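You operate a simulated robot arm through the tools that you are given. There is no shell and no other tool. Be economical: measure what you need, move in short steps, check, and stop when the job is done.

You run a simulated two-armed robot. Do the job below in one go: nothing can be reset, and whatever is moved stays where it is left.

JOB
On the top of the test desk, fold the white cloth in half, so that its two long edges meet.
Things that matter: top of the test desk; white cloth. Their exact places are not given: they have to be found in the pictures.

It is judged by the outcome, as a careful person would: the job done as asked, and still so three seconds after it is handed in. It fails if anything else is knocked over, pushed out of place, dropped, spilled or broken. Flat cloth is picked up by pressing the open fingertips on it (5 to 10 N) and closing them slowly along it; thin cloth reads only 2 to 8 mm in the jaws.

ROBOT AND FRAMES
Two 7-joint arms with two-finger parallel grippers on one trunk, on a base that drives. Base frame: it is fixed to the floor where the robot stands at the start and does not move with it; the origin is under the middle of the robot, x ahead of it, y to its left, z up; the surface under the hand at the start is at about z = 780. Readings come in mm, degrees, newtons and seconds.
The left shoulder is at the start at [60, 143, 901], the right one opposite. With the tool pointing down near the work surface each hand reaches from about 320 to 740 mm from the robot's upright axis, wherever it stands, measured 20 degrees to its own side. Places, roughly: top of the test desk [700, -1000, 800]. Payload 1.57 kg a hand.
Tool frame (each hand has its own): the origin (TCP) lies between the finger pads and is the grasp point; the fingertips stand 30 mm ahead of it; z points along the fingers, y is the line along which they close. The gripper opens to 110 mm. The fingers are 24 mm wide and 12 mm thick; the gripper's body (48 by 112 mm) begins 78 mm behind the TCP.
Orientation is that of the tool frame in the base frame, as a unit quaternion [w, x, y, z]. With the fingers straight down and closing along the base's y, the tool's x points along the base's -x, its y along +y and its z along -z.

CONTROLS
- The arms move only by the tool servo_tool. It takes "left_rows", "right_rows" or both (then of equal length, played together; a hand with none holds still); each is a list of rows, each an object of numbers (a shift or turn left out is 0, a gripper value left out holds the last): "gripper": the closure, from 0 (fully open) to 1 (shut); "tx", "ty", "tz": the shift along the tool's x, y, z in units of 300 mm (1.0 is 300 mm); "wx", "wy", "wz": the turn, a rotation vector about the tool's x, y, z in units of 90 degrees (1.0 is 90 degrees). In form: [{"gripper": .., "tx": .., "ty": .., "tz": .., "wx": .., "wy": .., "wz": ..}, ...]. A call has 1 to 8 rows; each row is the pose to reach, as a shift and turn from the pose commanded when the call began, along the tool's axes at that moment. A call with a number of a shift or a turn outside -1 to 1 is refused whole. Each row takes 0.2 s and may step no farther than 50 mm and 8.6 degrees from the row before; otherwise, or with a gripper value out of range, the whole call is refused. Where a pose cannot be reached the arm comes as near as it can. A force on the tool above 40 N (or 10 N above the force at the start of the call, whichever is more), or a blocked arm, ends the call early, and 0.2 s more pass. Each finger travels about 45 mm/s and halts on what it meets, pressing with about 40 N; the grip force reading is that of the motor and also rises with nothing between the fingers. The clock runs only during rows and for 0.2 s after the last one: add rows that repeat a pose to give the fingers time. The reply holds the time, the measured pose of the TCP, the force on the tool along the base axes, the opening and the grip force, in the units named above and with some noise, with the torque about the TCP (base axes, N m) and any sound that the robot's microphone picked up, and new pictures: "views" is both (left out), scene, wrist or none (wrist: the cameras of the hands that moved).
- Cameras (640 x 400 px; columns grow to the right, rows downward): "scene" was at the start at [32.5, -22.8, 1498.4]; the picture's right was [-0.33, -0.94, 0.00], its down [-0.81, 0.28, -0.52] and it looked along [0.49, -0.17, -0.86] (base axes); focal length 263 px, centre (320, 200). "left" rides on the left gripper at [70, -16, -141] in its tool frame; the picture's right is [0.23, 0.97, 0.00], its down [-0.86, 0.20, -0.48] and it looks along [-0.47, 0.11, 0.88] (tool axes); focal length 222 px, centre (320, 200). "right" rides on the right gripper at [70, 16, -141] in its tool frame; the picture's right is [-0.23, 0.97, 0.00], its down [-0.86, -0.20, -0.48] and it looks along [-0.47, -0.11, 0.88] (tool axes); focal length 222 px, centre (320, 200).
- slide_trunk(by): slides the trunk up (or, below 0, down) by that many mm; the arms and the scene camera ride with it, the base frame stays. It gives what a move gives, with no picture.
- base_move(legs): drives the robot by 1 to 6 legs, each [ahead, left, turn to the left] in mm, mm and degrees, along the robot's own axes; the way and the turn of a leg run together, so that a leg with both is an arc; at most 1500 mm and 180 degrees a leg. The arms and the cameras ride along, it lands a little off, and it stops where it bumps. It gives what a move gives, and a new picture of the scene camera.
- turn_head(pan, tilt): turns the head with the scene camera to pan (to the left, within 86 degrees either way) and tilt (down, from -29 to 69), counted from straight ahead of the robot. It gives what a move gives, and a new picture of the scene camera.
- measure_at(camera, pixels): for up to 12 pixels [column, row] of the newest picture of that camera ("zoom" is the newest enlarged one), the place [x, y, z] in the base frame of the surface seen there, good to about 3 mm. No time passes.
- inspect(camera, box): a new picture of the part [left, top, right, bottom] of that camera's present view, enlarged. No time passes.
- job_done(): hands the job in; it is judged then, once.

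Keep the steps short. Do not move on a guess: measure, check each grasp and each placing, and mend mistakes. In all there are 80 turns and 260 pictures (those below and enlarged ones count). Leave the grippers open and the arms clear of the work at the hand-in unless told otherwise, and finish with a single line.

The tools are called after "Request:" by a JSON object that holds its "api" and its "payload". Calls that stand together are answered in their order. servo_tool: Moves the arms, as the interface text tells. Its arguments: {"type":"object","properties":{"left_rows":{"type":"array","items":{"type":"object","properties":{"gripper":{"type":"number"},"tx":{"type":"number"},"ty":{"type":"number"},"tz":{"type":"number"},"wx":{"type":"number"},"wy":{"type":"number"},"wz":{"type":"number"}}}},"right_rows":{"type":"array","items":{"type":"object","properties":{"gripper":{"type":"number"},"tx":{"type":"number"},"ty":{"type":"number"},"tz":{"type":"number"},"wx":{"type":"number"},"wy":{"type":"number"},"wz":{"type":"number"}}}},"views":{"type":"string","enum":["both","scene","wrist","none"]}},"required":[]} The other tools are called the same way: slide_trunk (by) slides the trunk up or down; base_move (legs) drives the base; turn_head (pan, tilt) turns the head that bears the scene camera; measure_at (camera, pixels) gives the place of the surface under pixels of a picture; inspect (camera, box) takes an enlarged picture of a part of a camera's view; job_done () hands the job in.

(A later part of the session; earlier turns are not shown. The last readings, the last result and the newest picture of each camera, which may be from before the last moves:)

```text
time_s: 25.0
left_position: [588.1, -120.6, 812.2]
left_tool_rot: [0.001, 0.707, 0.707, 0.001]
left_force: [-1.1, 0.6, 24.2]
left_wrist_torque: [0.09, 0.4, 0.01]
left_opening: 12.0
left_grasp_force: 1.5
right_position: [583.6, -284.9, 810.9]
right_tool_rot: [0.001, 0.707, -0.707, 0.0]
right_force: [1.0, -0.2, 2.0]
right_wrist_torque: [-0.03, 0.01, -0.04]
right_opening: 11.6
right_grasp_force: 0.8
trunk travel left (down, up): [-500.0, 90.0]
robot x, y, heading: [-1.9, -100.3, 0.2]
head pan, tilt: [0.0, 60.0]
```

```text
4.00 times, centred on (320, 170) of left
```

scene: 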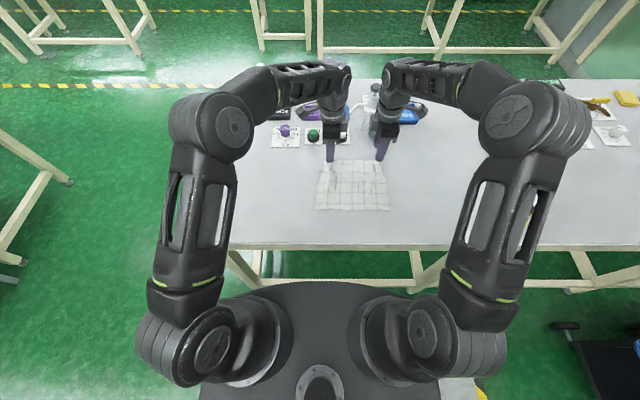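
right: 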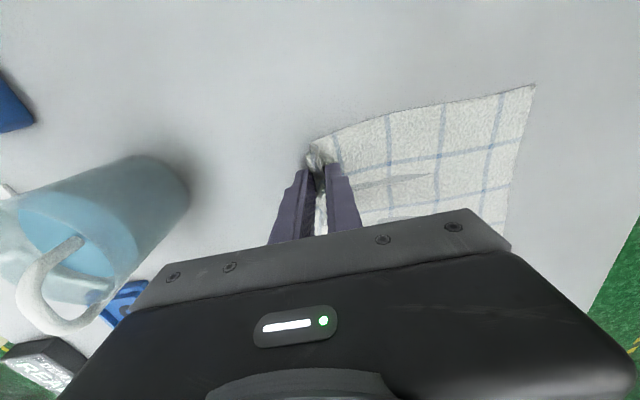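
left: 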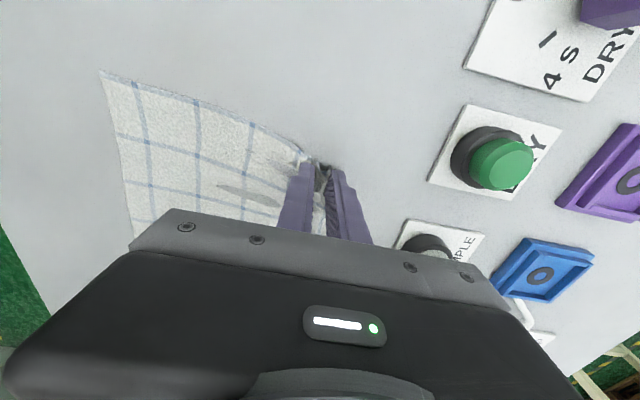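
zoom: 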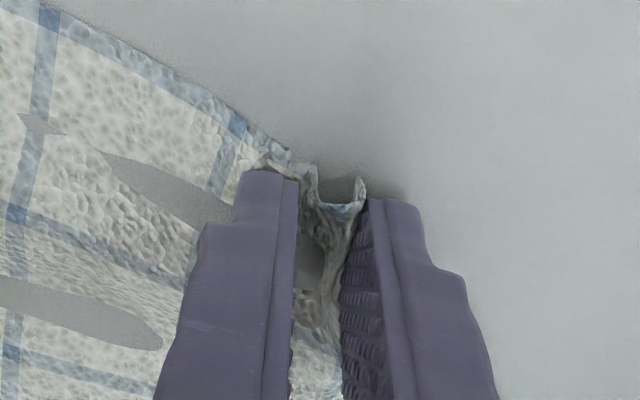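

Cloth stands between the jaws in both hands. I'll ease the left, press the right slightly, and close the rest of the way slowly.

Request:
{"api": "servo_tool", "payload": {"left_rows": [{"tz": -0.003, "gripper": 0.92}, {"tz": -0.003, "gripper": 0.935}, {"tz": -0.003, "gripper": 0.95}, {"tz": -0.003, "gripper": 0.965}, {"tz": -0.003, "gripper": 0.98}, {"tz": -0.003, "gripper": 1.0}, {"tz": -0.003, "gripper": 1.0}], "right_rows": [{"tz": 0.002, "gripper": 0.92}, {"tz": 0.002, "gripper": 0.935}, {"tz": 0.002, "gripper": 0.95}, {"tz": 0.002, "gripper": 0.965}, {"tz": 0.002, "gripper": 0.98}, {"tz": 0.002, "gripper": 1.0}, {"tz": 0.002, "gripper": 1.0}], "views": "wrist"}}

```text
time_s: 26.6
left_position: [589.7, -120.9, 812.2]
left_tool_rot: [0.001, 0.707, 0.707, -0.001]
left_force: [-5.3, 1.7, 21.7]
left_wrist_torque: [0.0, 0.27, 0.0]
left_opening: 5.5
left_grasp_force: 26.0
right_position: [585.0, -285.3, 810.8]
right_tool_rot: [-0.001, -0.707, 0.707, -0.001]
right_force: [-0.4, 0.4, 5.5]
right_wrist_torque: [-0.05, 0.05, 0.02]
right_opening: 2.2
right_grasp_force: 24.3
trunk travel left (down, up): [-500.0, 90.0]
robot x, y, heading: [1.6, -100.6, 0.3]
head pan, tilt: [0.0, 60.0]
```

right: 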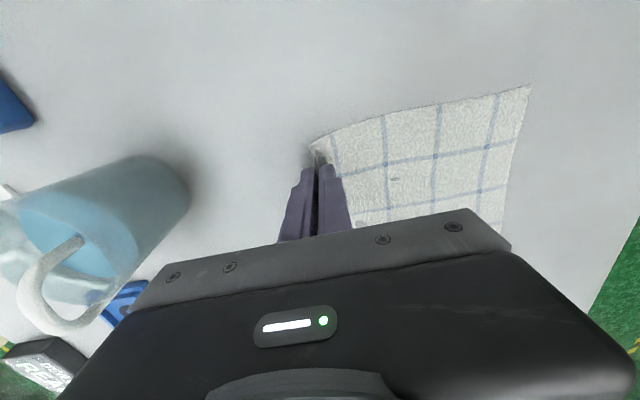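
left: 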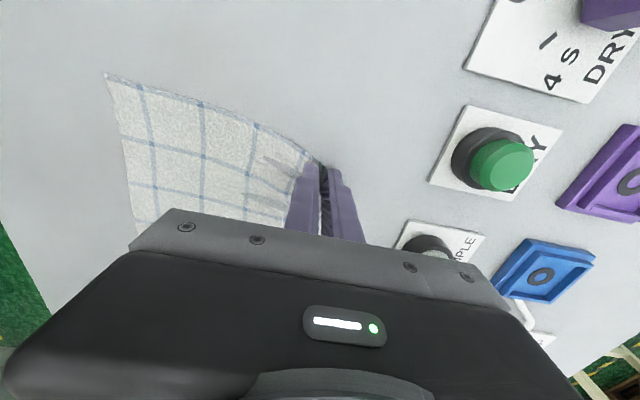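

The readings are 5.5 mm and 2.2 mm, so both hold cloth. I'll lift 40 mm while moving slightly toward the near edge, and check.

Request:
{"api": "servo_tool", "payload": {"left_rows": [{"tz": -0.05, "ty": -0.01}, {"tz": -0.1, "ty": -0.03}, {"tz": -0.14, "ty": -0.05}, {"tz": -0.14, "ty": -0.05}], "right_rows": [{"tz": -0.05, "ty": 0.01}, {"tz": -0.1, "ty": 0.03}, {"tz": -0.14, "ty": 0.05}, {"tz": -0.14, "ty": 0.05}]}}

Request:
{"api": "inspect", "payload": {"camera": "scene", "box": [290, 130, 420, 220]}}

```text
time_s: 27.6
left_position: [573.5, -122.6, 851.0]
left_tool_rot: [0.0, 0.708, 0.706, 0.0]
left_force: [0.3, 0.1, -0.6]
left_wrist_torque: [0.0, 0.02, 0.04]
left_opening: 1.8
left_grasp_force: 23.9
right_position: [571.3, -284.8, 851.7]
right_tool_rot: [-0.001, -0.707, 0.707, -0.001]
right_force: [-0.5, 0.6, -0.4]
right_wrist_torque: [-0.02, -0.01, 0.01]
right_opening: 2.6
right_grasp_force: 24.5
trunk travel left (down, up): [-500.0, 90.0]
robot x, y, heading: [-2.6, -101.6, 0.2]
head pan, tilt: [0.0, 60.0]
```

scene: 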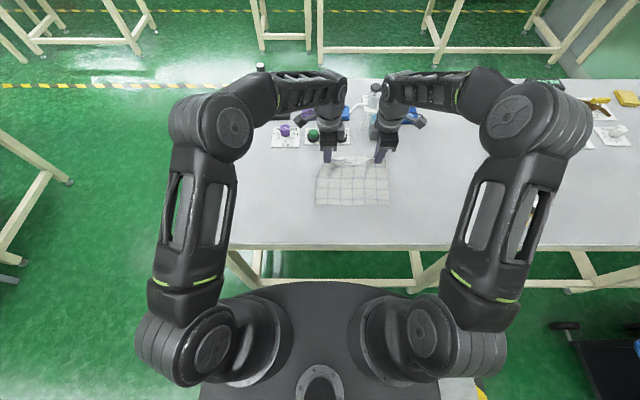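
right: 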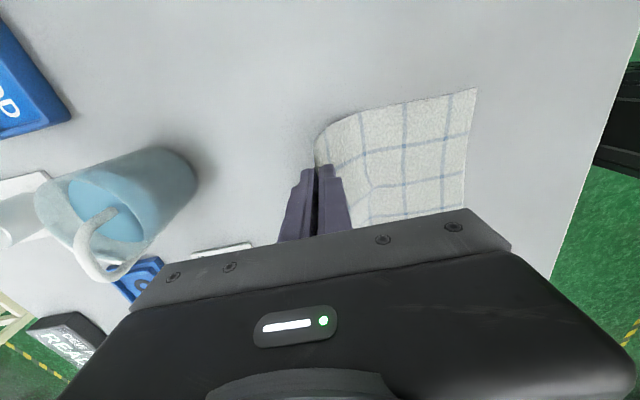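
left: 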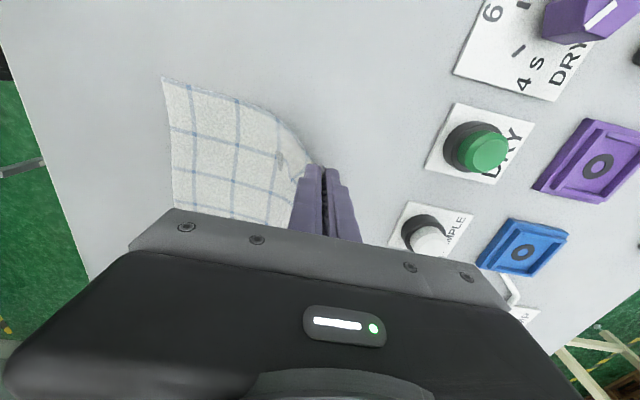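

```text
4.44 times, centred on (355, 175) of scene
```

zoom: 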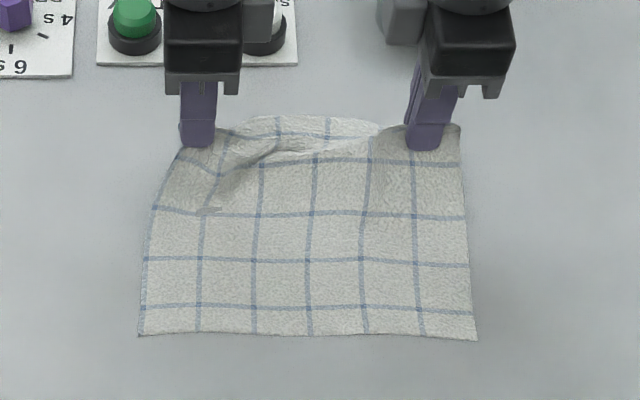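

Both corners are lifted. The edge sags in the middle because it was gathered, so I'll spread the hands about 18 mm each and rise a bit.

Request:
{"api": "servo_tool", "payload": {"left_rows": [{"tx": 0.02, "tz": -0.03}, {"tx": 0.035, "tz": -0.05}, {"tx": 0.05, "tz": -0.07}, {"tx": 0.06, "tz": -0.08}, {"tx": 0.06, "tz": -0.08}], "right_rows": [{"tx": 0.02, "tz": -0.03}, {"tx": 0.035, "tz": -0.05}, {"tx": 0.05, "tz": -0.07}, {"tx": 0.06, "tz": -0.08}, {"tx": 0.06, "tz": -0.08}], "views": "wrist"}}

Request:
{"api": "inspect", "payload": {"camera": "scene", "box": [290, 130, 420, 220]}}

```text
time_s: 28.8
left_position: [574.4, -107.2, 876.0]
left_tool_rot: [0.001, 0.708, 0.706, -0.002]
left_force: [-0.5, -19.8, 0.8]
left_wrist_torque: [-0.58, 0.07, -0.01]
left_opening: 2.2
left_grasp_force: 24.2
right_position: [571.8, -301.6, 874.7]
right_tool_rot: [-0.001, 0.708, -0.706, -0.001]
right_force: [0.3, 19.4, -0.7]
right_wrist_torque: [0.44, -0.02, 0.01]
right_opening: 2.1
right_grasp_force: 23.6
trunk travel left (down, up): [-500.0, 90.0]
robot x, y, heading: [-4.3, -100.4, 0.4]
head pan, tilt: [0.0, 60.0]
```

right: 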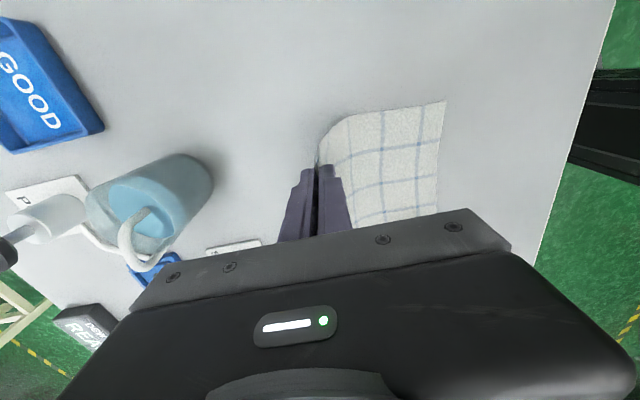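
left: 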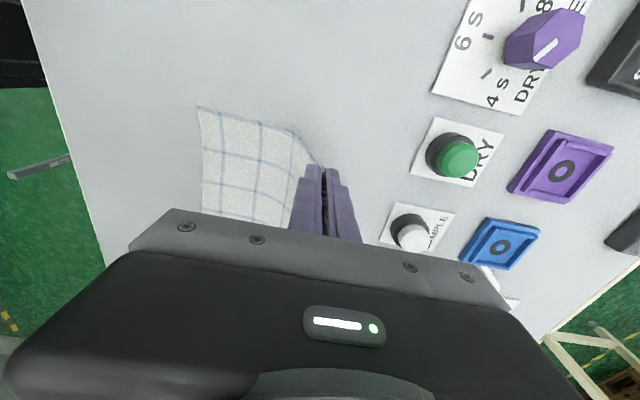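

```text
4.44 times, centred on (355, 175) of scene
```

zoom: 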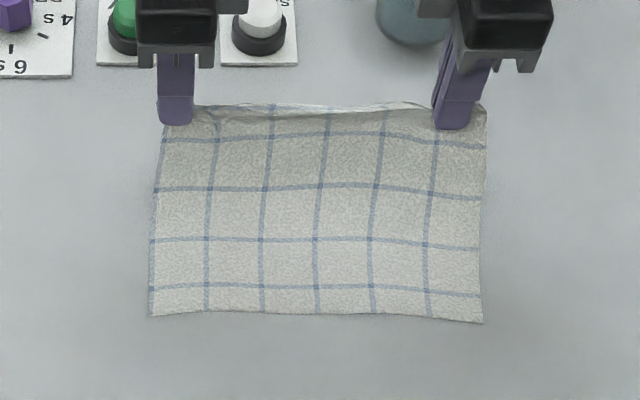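

It's taut now, with 20 N of tension, which is too much. The near edge looks shifted, so I'll measure it before carrying on.

Request:
{"api": "measure_at", "payload": {"camera": "zoom", "pixels": [[151, 315], [212, 310], [315, 313], [420, 317], [482, 321], [155, 190], [484, 200], [170, 125], [487, 115], [330, 110]]}}

```text
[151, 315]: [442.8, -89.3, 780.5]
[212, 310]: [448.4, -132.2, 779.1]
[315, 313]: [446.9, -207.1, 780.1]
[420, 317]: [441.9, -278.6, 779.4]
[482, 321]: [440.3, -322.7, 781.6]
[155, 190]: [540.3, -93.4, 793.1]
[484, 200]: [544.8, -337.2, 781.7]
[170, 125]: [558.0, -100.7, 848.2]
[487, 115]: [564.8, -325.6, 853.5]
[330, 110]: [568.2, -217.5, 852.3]
```

Request:
{"api": "inspect", "payload": {"camera": "right", "box": [270, 90, 430, 230]}}

Request:
{"api": "inspect", "payload": {"camera": "left", "box": [220, 100, 380, 240]}}

Request:
{"api": "inspect", "payload": {"camera": "scene", "box": [310, 135, 400, 185]}}

```text
2.86 times, centred on (350, 160) of right
```

zoom: 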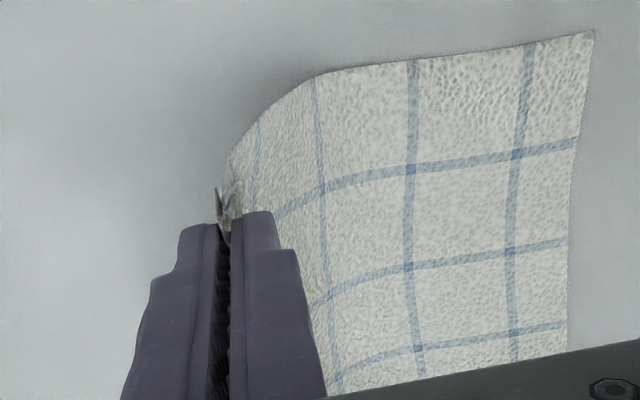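

```text
2.86 times, centred on (300, 170) of left
```

zoom: 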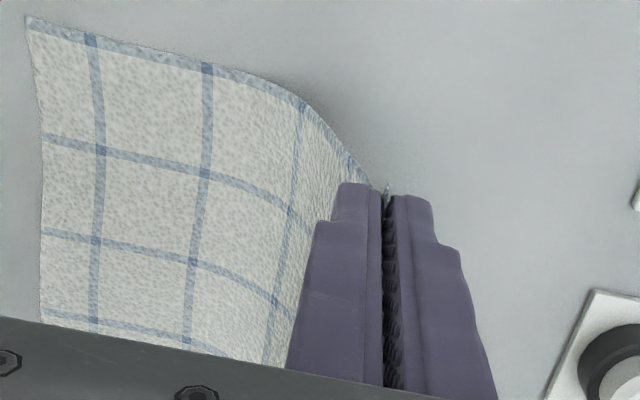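

```text
7.11 times, centred on (355, 160) of scene
```

zoom: 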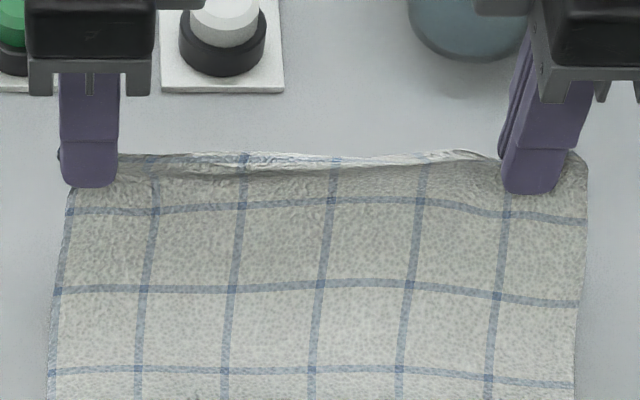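

Both grips hold right at the edge with only a short tail. The near edge is now at x≈444, so the fold line is x≈544. I'll relax the tension and carry the edge along an arc over the fold line.

Request:
{"api": "servo_tool", "payload": {"left_rows": [{"tx": -0.01, "ty": -0.043, "tz": -0.04}, {"tx": -0.01, "ty": -0.097, "tz": -0.053}, {"tx": -0.01, "ty": -0.16, "tz": -0.047}, {"tx": -0.01, "ty": -0.227, "tz": -0.013}, {"tx": -0.01, "ty": -0.283, "tz": 0.027}, {"tx": -0.01, "ty": -0.283, "tz": 0.027}], "right_rows": [{"tx": -0.01, "ty": 0.043, "tz": -0.04}, {"tx": -0.01, "ty": 0.097, "tz": -0.053}, {"tx": -0.01, "ty": 0.16, "tz": -0.047}, {"tx": -0.01, "ty": 0.227, "tz": -0.013}, {"tx": -0.01, "ty": 0.283, "tz": 0.027}, {"tx": -0.01, "ty": 0.283, "tz": 0.027}], "views": "wrist"}}

Request:
{"api": "inspect", "payload": {"camera": "scene", "box": [290, 130, 420, 220]}}

```text
time_s: 30.2
left_position: [488.8, -106.5, 868.3]
left_tool_rot: [0.0, 0.708, 0.707, -0.001]
left_force: [-0.4, -14.7, 0.1]
left_wrist_torque: [-0.44, 0.03, -0.03]
left_opening: 2.4
left_grasp_force: 23.7
right_position: [486.9, -299.1, 869.8]
right_tool_rot: [0.001, 0.708, -0.707, 0.0]
right_force: [0.4, 15.0, -1.2]
right_wrist_torque: [0.33, 0.01, -0.06]
right_opening: 2.3
right_grasp_force: 24.7
trunk travel left (down, up): [-500.0, 90.0]
robot x, y, heading: [-5.4, -101.5, 0.2]
head pan, tilt: [0.0, 60.0]
```

right: 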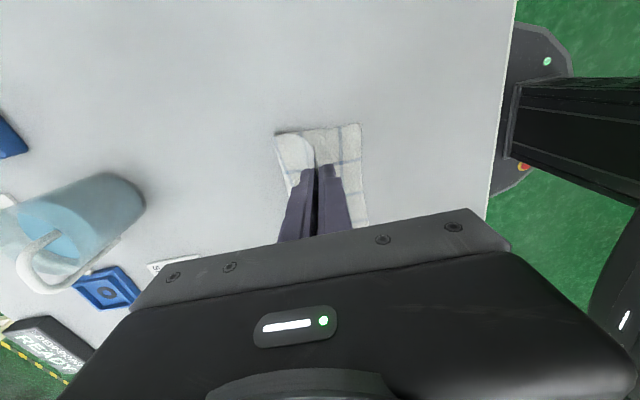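
left: 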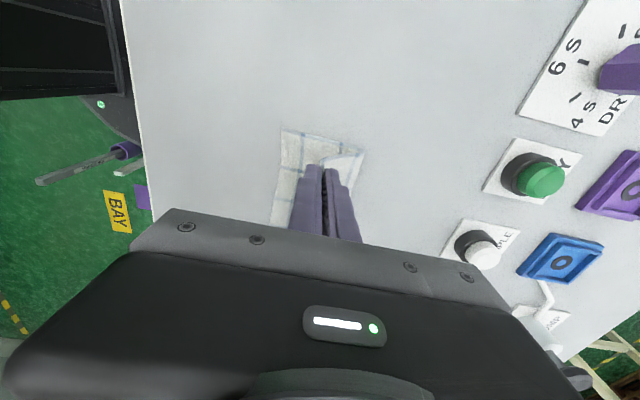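

```text
4.44 times, centred on (355, 175) of scene
```

zoom: 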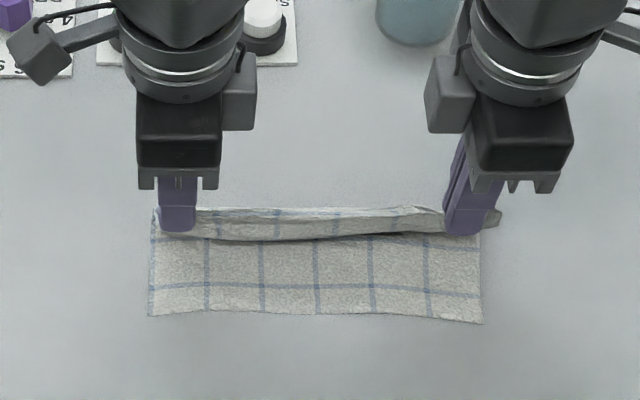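

The near edge stayed in place and the fold is forming well. I'll continue down toward the near edge.

Request:
{"api": "servo_tool", "payload": {"left_rows": [{"tx": -0.003, "ty": -0.03, "tz": 0.03}, {"tx": -0.006, "ty": -0.05, "tz": 0.08}, {"tx": -0.01, "ty": -0.065, "tz": 0.13}, {"tx": -0.01, "ty": -0.073, "tz": 0.165}, {"tx": -0.01, "ty": -0.073, "tz": 0.165}], "right_rows": [{"tx": -0.003, "ty": 0.03, "tz": 0.03}, {"tx": -0.006, "ty": 0.05, "tz": 0.08}, {"tx": -0.01, "ty": 0.065, "tz": 0.13}, {"tx": -0.01, "ty": 0.073, "tz": 0.165}, {"tx": -0.01, "ty": 0.073, "tz": 0.165}], "views": "wrist"}}

Request:
{"api": "inspect", "payload": {"camera": "scene", "box": [300, 150, 410, 220]}}

Request:
{"api": "inspect", "payload": {"camera": "right", "box": [240, 90, 400, 230]}}

```text
time_s: 31.4
left_position: [467.6, -109.4, 817.7]
left_tool_rot: [0.0, 0.707, 0.707, 0.0]
left_force: [0.6, -5.6, 2.0]
left_wrist_torque: [-0.19, 0.0, 0.01]
left_opening: 2.3
left_grasp_force: 23.6
right_position: [466.3, -297.0, 819.3]
right_tool_rot: [-0.001, -0.706, 0.708, 0.0]
right_force: [1.2, 4.4, -0.8]
right_wrist_torque: [0.07, -0.02, 0.03]
right_opening: 2.3
right_grasp_force: 24.0
trunk travel left (down, up): [-500.0, 90.0]
robot x, y, heading: [-2.8, -95.2, 0.1]
head pan, tilt: [0.0, 60.0]
```

right: 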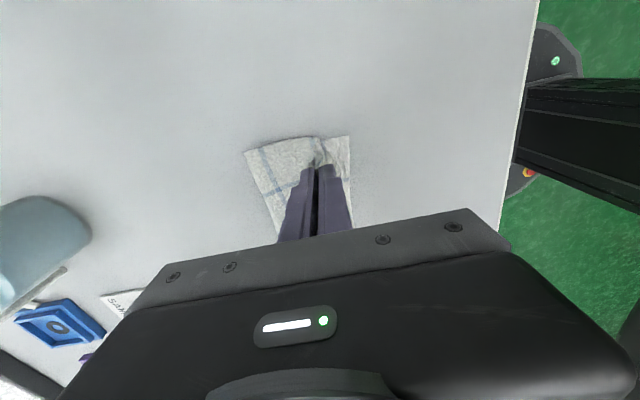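
left: 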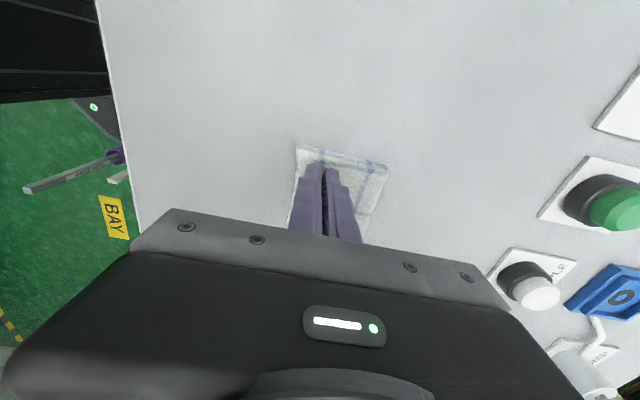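

```text
5.71 times, centred on (355, 185) of scene
```

zoom: 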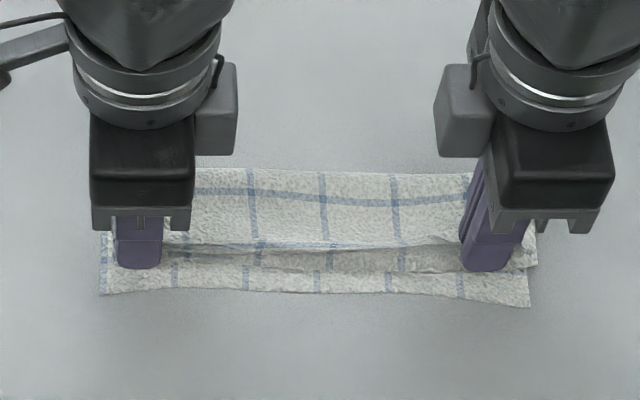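

```text
2.86 times, centred on (320, 160) of right
```

zoom: 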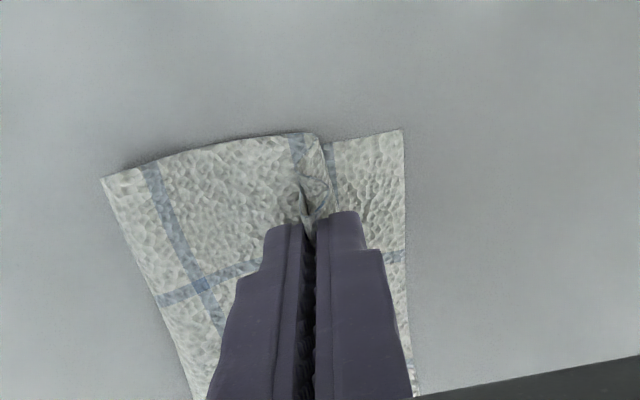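

This looks good. I'll measure the top layer's edge against the near edge of the bottom layer.

Request:
{"api": "inspect", "payload": {"camera": "scene", "box": [315, 170, 395, 210]}}

Request:
{"api": "measure_at", "payload": {"camera": "scene", "pixels": [[319, 201], [345, 199], [372, 201], [391, 203], [345, 193], [345, 195], [345, 191], [370, 194], [340, 180], [360, 181]]}}

```text
8.00 times, centred on (355, 190) of scene
```

zoom: 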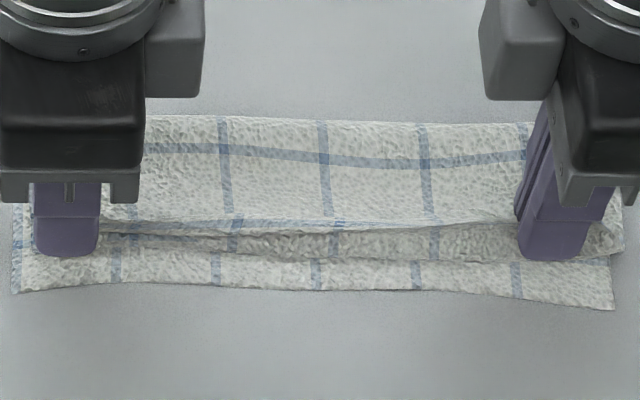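

```text
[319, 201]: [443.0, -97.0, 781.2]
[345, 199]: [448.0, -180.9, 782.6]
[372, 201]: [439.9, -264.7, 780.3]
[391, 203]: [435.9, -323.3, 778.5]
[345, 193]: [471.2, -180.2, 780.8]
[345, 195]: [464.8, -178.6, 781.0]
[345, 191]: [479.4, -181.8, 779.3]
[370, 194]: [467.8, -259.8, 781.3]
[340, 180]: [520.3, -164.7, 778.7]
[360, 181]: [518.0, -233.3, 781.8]
```

The fold is about right. I'll lower 3 mm, open both grippers slowly, and lift straight up to see how the edge lies.

Request:
{"api": "servo_tool", "payload": {"left_rows": [{"tz": 0.01, "gripper": 1.0}, {"tz": 0.01, "gripper": 0.95}, {"tz": 0.01, "gripper": 0.9}, {"tz": 0.01, "gripper": 0.85}, {"tz": -0.02, "gripper": 0.85}, {"tz": -0.1}, {"tz": -0.2}, {"tz": -0.3}], "right_rows": [{"tz": 0.01, "gripper": 1.0}, {"tz": 0.01, "gripper": 0.95}, {"tz": 0.01, "gripper": 0.9}, {"tz": 0.01, "gripper": 0.85}, {"tz": -0.02, "gripper": 0.85}, {"tz": -0.1}, {"tz": -0.2}, {"tz": -0.3}], "views": "wrist"}}

Request:
{"api": "inspect", "payload": {"camera": "scene", "box": [300, 150, 410, 220]}}

```text
time_s: 33.2
left_position: [467.1, -109.9, 908.4]
left_tool_rot: [0.0, 0.708, 0.707, 0.001]
left_force: [0.0, -0.3, 0.0]
left_wrist_torque: [0.0, 0.0, 0.01]
left_opening: 16.4
left_grasp_force: 0.1
right_position: [463.0, -295.4, 908.8]
right_tool_rot: [0.001, 0.707, -0.707, 0.0]
right_force: [-0.6, 0.1, 0.0]
right_wrist_torque: [-0.02, 0.04, -0.01]
right_opening: 16.5
right_grasp_force: 0.1
trunk travel left (down, up): [-500.0, 90.0]
robot x, y, heading: [-0.3, -102.4, 0.2]
head pan, tilt: [0.0, 60.0]
```

right: 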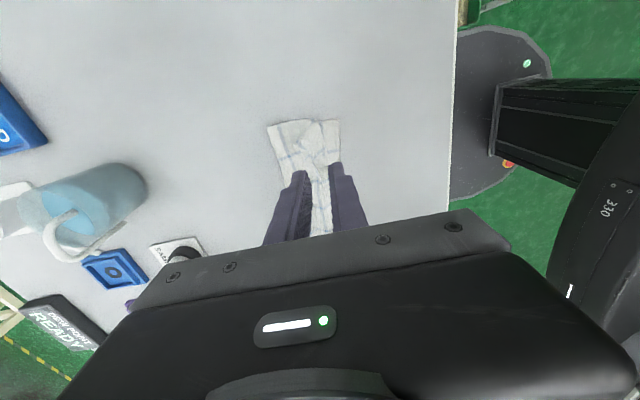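
left: 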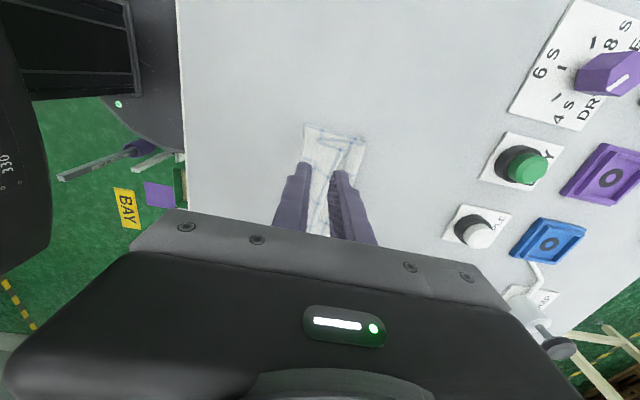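

```text
5.71 times, centred on (355, 185) of scene
```

zoom: 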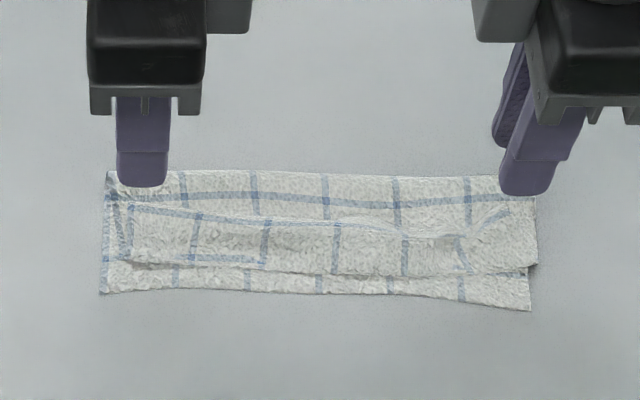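

The top layer is laid, but a strip of its edge appears folded back. I'll zoom in and measure.

Request:
{"api": "inspect", "payload": {"camera": "scene", "box": [315, 172, 395, 212]}}

Request:
{"api": "inspect", "payload": {"camera": "right", "box": [250, 100, 370, 240]}}

Request:
{"api": "inspect", "payload": {"camera": "left", "box": [270, 100, 390, 240]}}

```text
8.00 times, centred on (355, 192) of scene
```

zoom: 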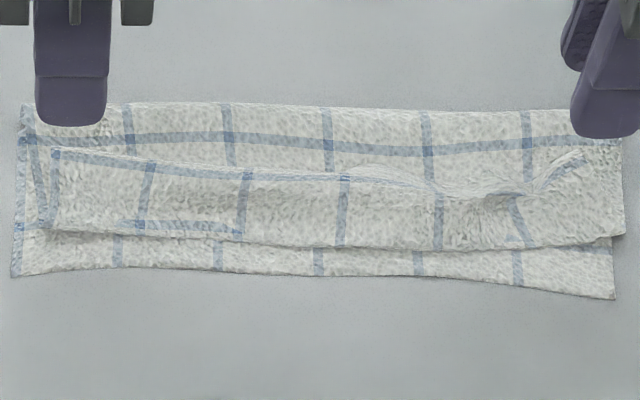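

```text
2.86 times, centred on (310, 170) of right
```

zoom: 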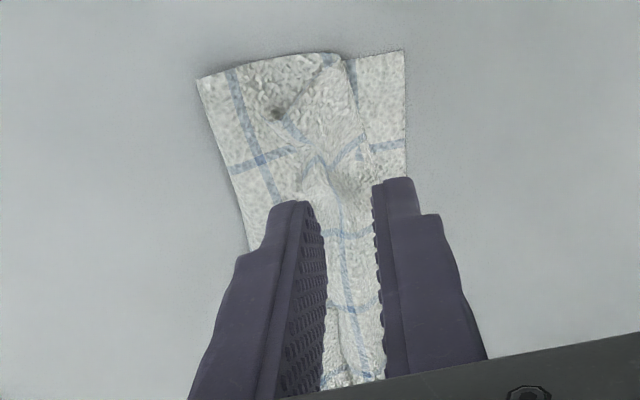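

```text
2.86 times, centred on (330, 170) of left
```

zoom: 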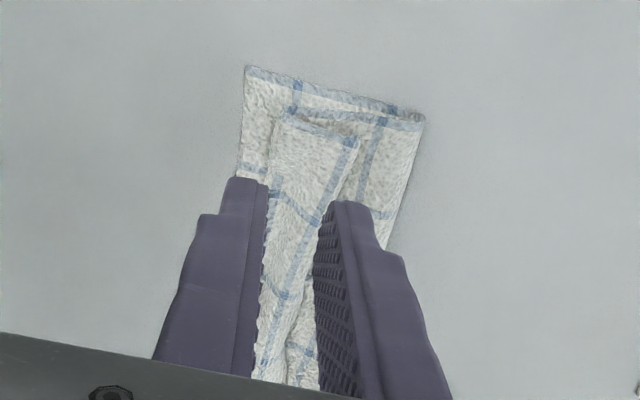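

Request:
{"api": "measure_at", "payload": {"camera": "scene", "pixels": [[318, 201], [322, 194], [322, 186], [318, 180], [345, 179], [345, 189], [345, 198], [345, 201], [380, 181], [380, 198], [388, 186], [391, 204]]}}

Request:
{"api": "servo_tool", "payload": {"left_rows": [{"tx": 0.1, "tz": -0.1, "gripper": 0.5}, {"tx": 0.2, "tz": -0.15}, {"tx": 0.3, "tz": -0.15}], "right_rows": [{"tx": 0.1, "tz": -0.1, "gripper": 0.5}, {"tx": 0.2, "tz": -0.15}, {"tx": 0.3, "tz": -0.15}], "views": "wrist"}}

Request:
{"api": "inspect", "payload": {"camera": "scene", "box": [315, 172, 395, 212]}}

```text
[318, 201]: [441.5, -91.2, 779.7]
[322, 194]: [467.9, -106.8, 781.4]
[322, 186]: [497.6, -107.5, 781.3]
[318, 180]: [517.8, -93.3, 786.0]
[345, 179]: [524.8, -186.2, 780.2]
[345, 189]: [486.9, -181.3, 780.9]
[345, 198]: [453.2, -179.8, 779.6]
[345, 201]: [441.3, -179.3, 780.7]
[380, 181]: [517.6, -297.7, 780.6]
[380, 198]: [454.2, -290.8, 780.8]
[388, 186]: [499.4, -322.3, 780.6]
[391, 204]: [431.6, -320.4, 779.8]
```

```text
time_s: 34.0
left_position: [469.1, -18.9, 952.0]
left_tool_rot: [0.001, 0.708, 0.707, -0.001]
left_force: [-0.4, -0.2, -0.2]
left_wrist_torque: [0.03, 0.01, -0.03]
left_opening: 54.9
left_grasp_force: 0.0
right_position: [466.1, -386.5, 957.0]
right_tool_rot: [0.0, -0.707, 0.707, 0.001]
right_force: [0.1, -0.5, -0.4]
right_wrist_torque: [-0.02, -0.04, 0.0]
right_opening: 55.1
right_grasp_force: 0.0
trunk travel left (down, up): [-500.0, 90.0]
robot x, y, heading: [-5.7, -99.4, 0.2]
head pan, tilt: [0.0, 60.0]
```

right: 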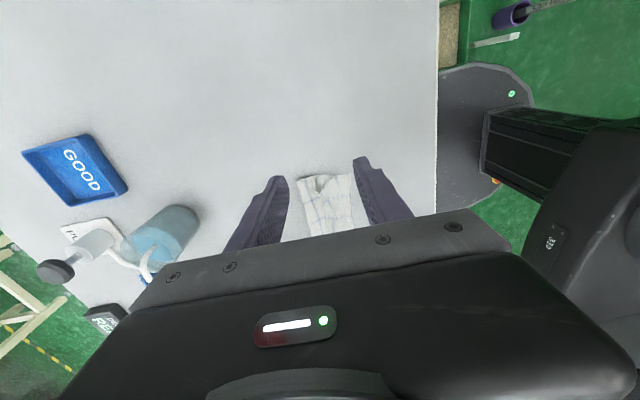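
left: 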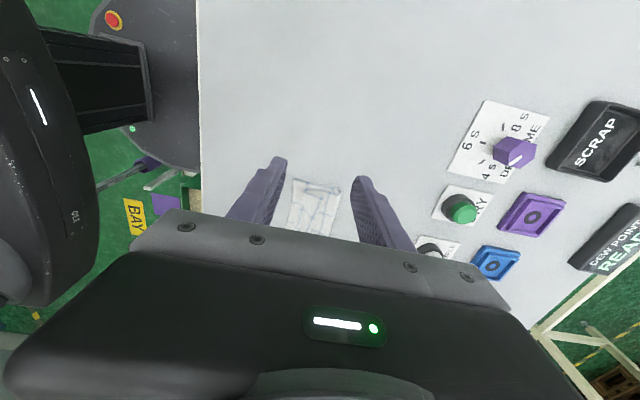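

```text
8.00 times, centred on (355, 192) of scene
```

zoom: 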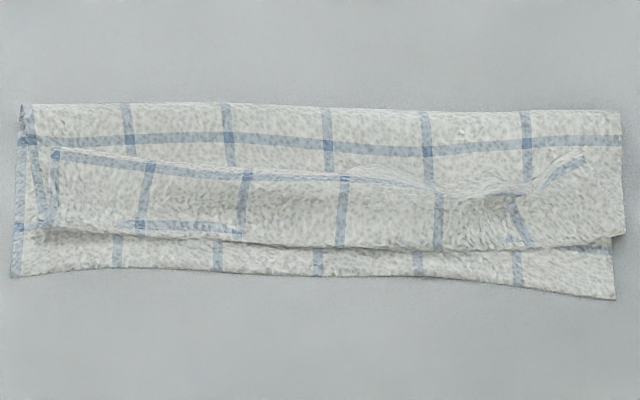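

The layout is: near edge x≈443, fold-back ridge ≈457, flap edge ≈490–497 and crease ≈522. The flap must be unrolled, but first the crease has to move about 12 mm outward. In each hand the near finger will pin the exposed bottom strip. The far finger presses the top layer beyond the flap, and I then spread the fingers. I'll position both hands first.

Request:
{"api": "servo_tool", "payload": {"left_rows": [{"tx": -0.12, "ty": 0.023, "gripper": 0.527}, {"tx": -0.24, "ty": 0.023, "tz": 0.05}, {"tx": -0.337, "ty": 0.023, "tz": 0.15}, {"tx": -0.337, "ty": 0.023, "tz": 0.25, "wx": -0.022}, {"tx": -0.337, "ty": 0.023, "tz": 0.36, "wx": -0.022}, {"tx": -0.337, "ty": 0.023, "tz": 0.42, "wx": -0.022}, {"tx": -0.337, "ty": 0.023, "tz": 0.42, "wx": -0.022}], "right_rows": [{"tx": -0.12, "ty": -0.033, "gripper": 0.527}, {"tx": -0.24, "ty": -0.033, "tz": 0.05}, {"tx": -0.322, "ty": -0.033, "tz": 0.15}, {"tx": -0.322, "ty": -0.033, "tz": 0.25, "wx": 0.022}, {"tx": -0.322, "ty": -0.033, "tz": 0.36, "wx": 0.022}, {"tx": -0.322, "ty": -0.033, "tz": 0.435, "wx": 0.022}, {"tx": -0.322, "ty": -0.033, "tz": 0.435, "wx": 0.022}], "views": "wrist"}}

Request:
{"api": "inspect", "payload": {"camera": "left", "box": [240, 100, 400, 240]}}

Request:
{"api": "inspect", "payload": {"camera": "right", "box": [240, 100, 400, 240]}}

```text
time_s: 35.6
left_position: [475.0, -120.4, 826.6]
left_tool_rot: [0.013, 0.707, 0.707, 0.012]
left_force: [-0.2, -0.6, 0.2]
left_wrist_torque: [0.02, 0.0, -0.01]
left_opening: 52.0
left_grasp_force: 0.1
right_position: [475.7, -292.7, 823.4]
right_tool_rot: [-0.012, 0.707, -0.707, 0.011]
right_force: [0.1, -0.6, -0.7]
right_wrist_torque: [0.0, 0.0, -0.03]
right_opening: 52.1
right_grasp_force: 0.0
trunk travel left (down, up): [-500.0, 90.0]
robot x, y, heading: [-2.3, -101.4, 0.0]
head pan, tilt: [0.0, 60.0]
```

right: 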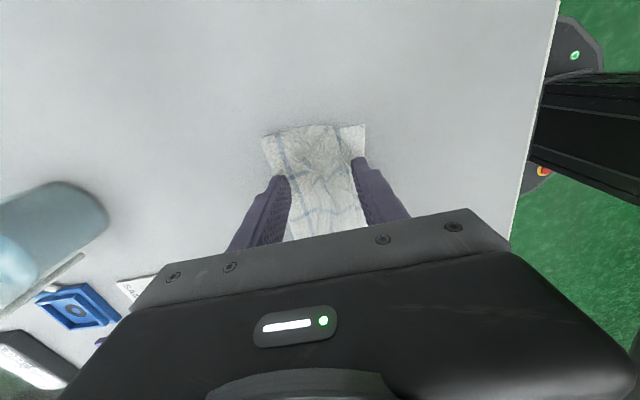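
left: 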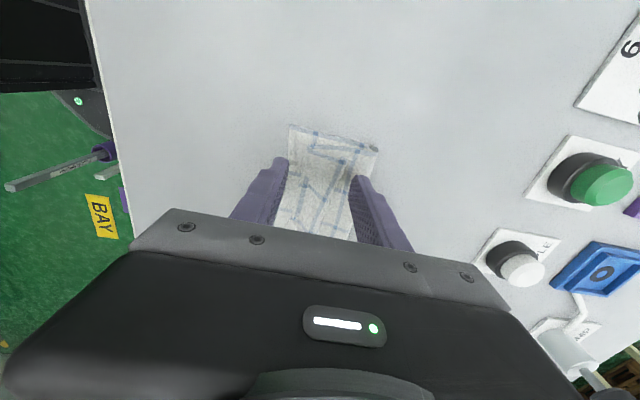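

```text
2.86 times, centred on (320, 170) of left
```

zoom: 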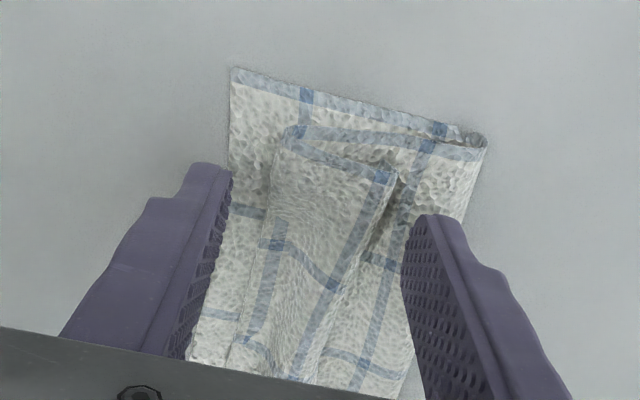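

```text
2.86 times, centred on (320, 170) of right
```

zoom: 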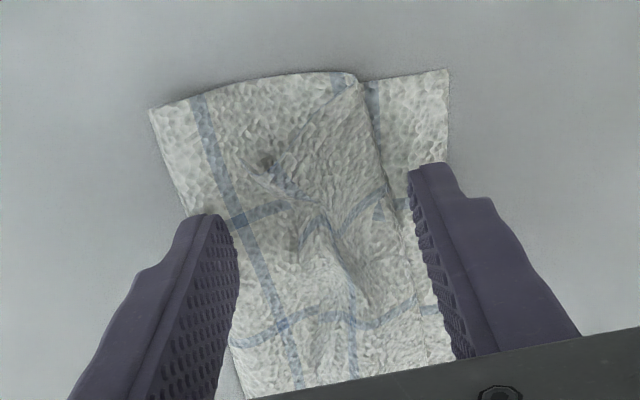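

Request:
{"api": "measure_at", "payload": {"camera": "left", "pixels": [[289, 125], [283, 150], [376, 150], [366, 178], [306, 146], [344, 163], [332, 195]]}}

Request:
{"api": "measure_at", "payload": {"camera": "right", "pixels": [[365, 125], [364, 157], [262, 139], [275, 172], [331, 127], [343, 165], [300, 160], [312, 175]]}}

```text
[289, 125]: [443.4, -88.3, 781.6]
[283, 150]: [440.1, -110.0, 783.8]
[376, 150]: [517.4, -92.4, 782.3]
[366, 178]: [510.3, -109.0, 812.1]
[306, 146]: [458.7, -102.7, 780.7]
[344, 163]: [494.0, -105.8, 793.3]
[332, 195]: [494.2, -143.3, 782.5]
```

```text
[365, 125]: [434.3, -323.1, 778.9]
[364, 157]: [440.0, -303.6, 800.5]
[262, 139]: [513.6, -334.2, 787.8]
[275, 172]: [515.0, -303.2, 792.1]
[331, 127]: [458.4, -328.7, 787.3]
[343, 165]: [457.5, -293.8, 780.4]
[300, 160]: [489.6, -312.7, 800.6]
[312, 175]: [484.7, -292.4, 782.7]
```

The measurements agree with the plan. I'll shift 2–3 mm and lower to touch.

Request:
{"api": "servo_tool", "payload": {"left_rows": [{"ty": 0.01, "gripper": 0.56}, {"ty": 0.01, "tz": 0.03}, {"ty": 0.01, "tz": 0.043}, {"ty": 0.01, "tz": 0.046}], "right_rows": [{"ty": -0.008, "gripper": 0.56}, {"ty": -0.008, "tz": 0.02}, {"ty": -0.008, "tz": 0.035}, {"ty": -0.008, "tz": 0.038}], "views": "none"}}

```text
time_s: 36.6
left_position: [479.2, -122.2, 813.6]
left_tool_rot: [0.013, 0.707, 0.707, 0.011]
left_force: [0.1, -0.1, 0.5]
left_wrist_torque: [0.0, 0.0, -0.02]
left_opening: 48.6
left_grasp_force: 0.2
right_position: [478.0, -290.3, 812.5]
right_tool_rot: [0.012, -0.707, 0.707, -0.013]
right_force: [0.6, -2.8, 14.0]
right_wrist_torque: [0.02, 0.43, 0.06]
right_opening: 48.3
right_grasp_force: 0.0
trunk travel left (down, up): [-500.0, 90.0]
robot x, y, heading: [-3.2, -101.9, 0.3]
head pan, tilt: [0.0, 60.0]
```

On the right hand only the near finger bears load. I'll remove some tilt there and lower the left until it touches.

Request:
{"api": "servo_tool", "payload": {"left_rows": [{"tz": 0.003, "wx": 0.015}, {"tz": 0.006, "wx": 0.015}, {"tz": 0.006, "wx": 0.015}], "right_rows": [{"wx": -0.015}, {"wx": -0.015}, {"wx": -0.015}], "views": "none"}}

```text
time_s: 37.4
left_position: [477.4, -120.3, 813.0]
left_tool_rot: [0.004, 0.707, 0.707, 0.004]
left_force: [0.3, -0.3, 0.0]
left_wrist_torque: [-0.01, 0.0, 0.03]
left_opening: 48.3
left_grasp_force: 0.1
right_position: [477.6, -290.4, 811.3]
right_tool_rot: [0.004, -0.707, 0.708, -0.003]
right_force: [2.0, -3.1, 14.2]
right_wrist_torque: [0.02, 0.29, 0.04]
right_opening: 47.1
right_grasp_force: 0.0
trunk travel left (down, up): [-500.0, 90.0]
robot x, y, heading: [-2.6, -102.7, 0.3]
head pan, tilt: [0.0, 60.0]
```

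Request:
{"api": "servo_tool", "payload": {"left_rows": [{"tz": 0.003, "wx": 0.006}, {"tz": 0.005, "wx": 0.006}, {"tz": 0.005, "wx": 0.006}], "right_rows": [{"wx": -0.01}, {"wx": -0.01}, {"wx": -0.01}], "views": "none"}}

```text
time_s: 38.2
left_position: [477.8, -121.4, 811.9]
left_tool_rot: [0.002, 0.707, 0.707, 0.0]
left_force: [0.3, 0.7, 11.7]
left_wrist_torque: [0.15, -0.36, 0.04]
left_opening: 48.7
left_grasp_force: 0.3
right_position: [477.9, -290.3, 812.3]
right_tool_rot: [-0.002, -0.707, 0.707, 0.002]
right_force: [0.4, -1.3, 8.6]
right_wrist_torque: [0.0, -0.16, -0.04]
right_opening: 47.8
right_grasp_force: 0.0
trunk travel left (down, up): [-500.0, 90.0]
robot x, y, heading: [-3.7, -102.1, 0.2]
head pan, tilt: [0.0, 60.0]
```

Both hands now press. I'll balance the tilt slightly and spread: the grippers open 24 mm while the hands move +12 mm in x, so the near fingers stay put.

Request:
{"api": "servo_tool", "payload": {"left_rows": [{"tz": 0.002, "wx": -0.004}, {"tz": 0.002, "wx": -0.004, "gripper": 0.53, "ty": 0.0055}, {"tz": 0.002, "wx": -0.004, "gripper": 0.5, "ty": 0.011}, {"tz": 0.002, "wx": -0.004, "gripper": 0.465, "ty": 0.0175}, {"tz": 0.002, "wx": -0.004, "gripper": 0.43, "ty": 0.024}, {"tz": 0.002, "wx": -0.004, "gripper": 0.4, "ty": 0.03}, {"tz": 0.002, "wx": -0.004, "gripper": 0.37, "ty": 0.035}, {"tz": 0.002, "wx": -0.004, "gripper": 0.34, "ty": 0.04}], "right_rows": [{"tz": 0.001, "wx": 0.003}, {"tz": 0.001, "wx": 0.003, "gripper": 0.53, "ty": -0.0055}, {"tz": 0.001, "wx": 0.003, "gripper": 0.5, "ty": -0.011}, {"tz": 0.001, "wx": 0.003, "gripper": 0.465, "ty": -0.0175}, {"tz": 0.001, "wx": 0.003, "gripper": 0.43, "ty": -0.024}, {"tz": 0.001, "wx": 0.003, "gripper": 0.4, "ty": -0.03}, {"tz": 0.001, "wx": 0.003, "gripper": 0.37, "ty": -0.035}, {"tz": 0.001, "wx": 0.003, "gripper": 0.34, "ty": -0.04}], "views": "wrist"}}

Request:
{"api": "inspect", "payload": {"camera": "scene", "box": [315, 172, 395, 212]}}

```text
time_s: 40.0
left_position: [490.6, -121.1, 812.4]
left_tool_rot: [0.006, 0.707, 0.707, 0.004]
left_force: [7.2, 0.0, 28.2]
left_wrist_torque: [0.04, 0.53, -0.05]
left_opening: 65.3
left_grasp_force: 0.0
right_position: [488.2, -291.8, 811.8]
right_tool_rot: [0.001, 0.708, -0.707, 0.0]
right_force: [-0.5, 0.5, 0.5]
right_wrist_torque: [-0.02, -0.01, 0.03]
right_opening: 72.9
right_grasp_force: 0.0
trunk travel left (down, up): [-500.0, 90.0]
robot x, y, heading: [-0.6, -101.5, 0.3]
head pan, tilt: [0.0, 60.0]
```

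right: 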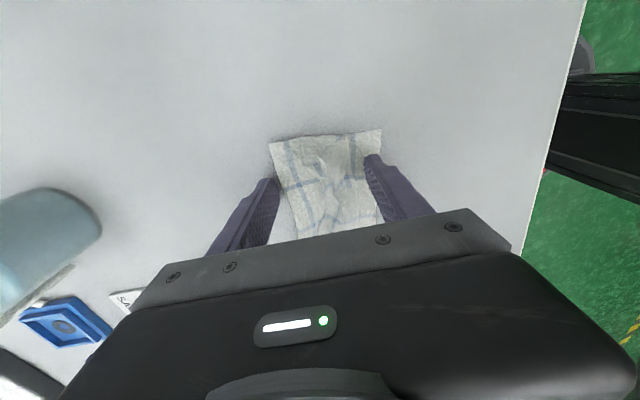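
left: 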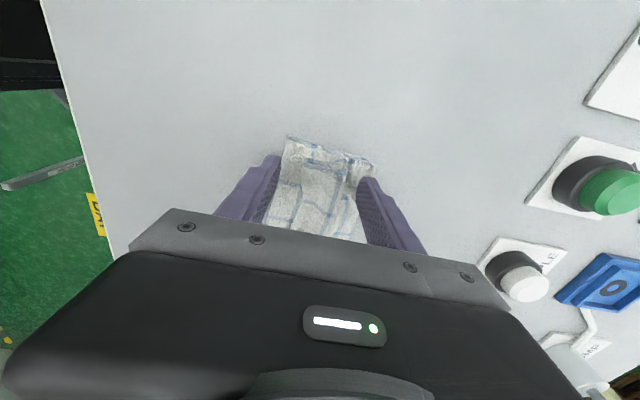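

```text
8.00 times, centred on (355, 192) of scene
```

zoom: 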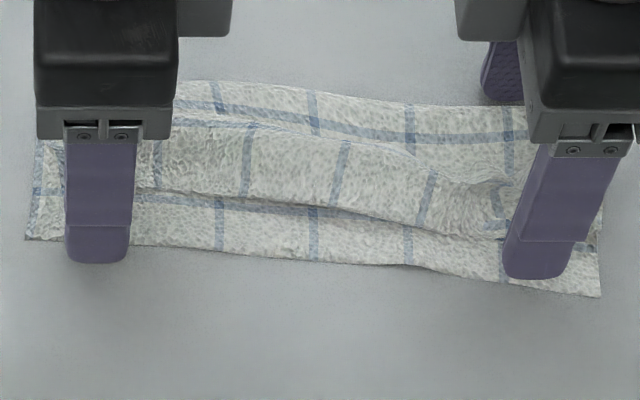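

The left side spread well. The right lost contact. I'll lift and look.

Request:
{"api": "servo_tool", "payload": {"left_rows": [{"tz": -0.05}, {"tz": -0.15}, {"tx": 0.15, "tz": -0.3}, {"tx": 0.3, "tz": -0.4}], "right_rows": [{"tz": -0.05}, {"tz": -0.15}, {"tx": 0.15, "tz": -0.3}, {"tx": 0.3, "tz": -0.4}], "views": "none"}}

Request:
{"api": "inspect", "payload": {"camera": "scene", "box": [315, 172, 395, 212]}}

```text
refused: row 3 steps farther than a row can; nothing moved
```

```text
8.00 times, centred on (355, 192) of scene
```

zoom: 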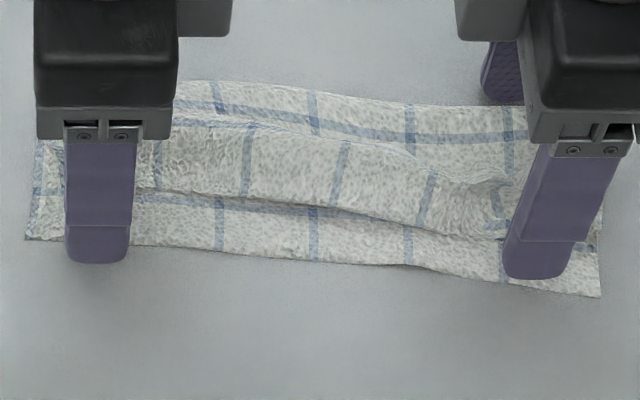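

Request:
{"api": "servo_tool", "payload": {"left_rows": [{"tz": -0.05}, {"tz": -0.15}, {"tx": 0.1, "tz": -0.25}, {"tx": 0.2, "tz": -0.35}, {"tx": 0.3, "tz": -0.4}], "right_rows": [{"tz": -0.05}, {"tz": -0.15}, {"tx": 0.1, "tz": -0.25}, {"tx": 0.2, "tz": -0.35}, {"tx": 0.3, "tz": -0.4}], "views": "scene"}}

Request:
{"api": "inspect", "payload": {"camera": "scene", "box": [315, 172, 395, 212]}}

Request:
{"api": "measure_at", "payload": {"camera": "scene", "pixels": [[319, 197], [340, 198], [365, 200], [390, 204], [340, 177], [365, 179], [388, 181], [322, 180], [345, 192], [375, 196], [345, 183], [375, 190]]}}

```text
time_s: 41.2
left_position: [490.3, -31.1, 930.6]
left_tool_rot: [0.003, 0.707, 0.707, 0.002]
left_force: [0.7, -0.2, 0.0]
left_wrist_torque: [-0.06, -0.01, 0.0]
left_opening: 72.4
left_grasp_force: 0.1
right_position: [490.7, -379.1, 932.7]
right_tool_rot: [0.0, 0.708, -0.706, 0.0]
right_force: [0.1, 0.2, -0.3]
right_wrist_torque: [-0.02, 0.0, 0.02]
right_opening: 72.4
right_grasp_force: 0.1
trunk travel left (down, up): [-500.0, 90.0]
robot x, y, heading: [1.1, -101.3, 0.3]
head pan, tilt: [0.0, 60.0]
```

scene: 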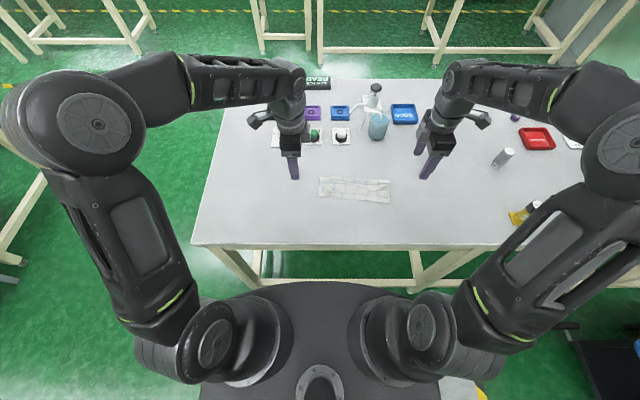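

```text
8.00 times, centred on (355, 192) of scene
```

zoom: 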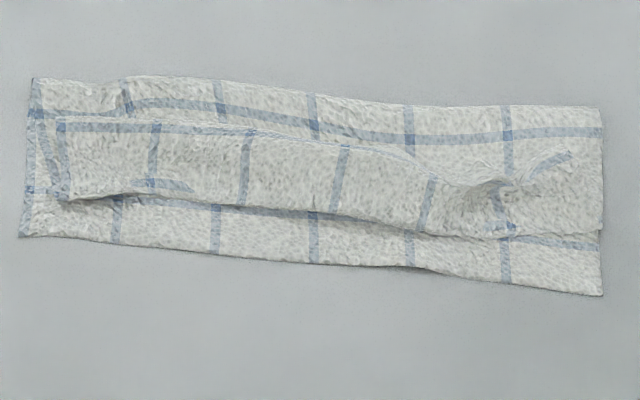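

```text
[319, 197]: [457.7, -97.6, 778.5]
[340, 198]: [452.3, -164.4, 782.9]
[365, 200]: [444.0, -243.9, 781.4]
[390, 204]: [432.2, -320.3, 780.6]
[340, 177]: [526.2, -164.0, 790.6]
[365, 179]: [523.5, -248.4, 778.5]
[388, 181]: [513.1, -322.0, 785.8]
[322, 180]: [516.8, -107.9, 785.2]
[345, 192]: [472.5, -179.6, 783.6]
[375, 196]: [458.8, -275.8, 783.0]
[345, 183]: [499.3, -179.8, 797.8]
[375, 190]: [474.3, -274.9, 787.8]
```

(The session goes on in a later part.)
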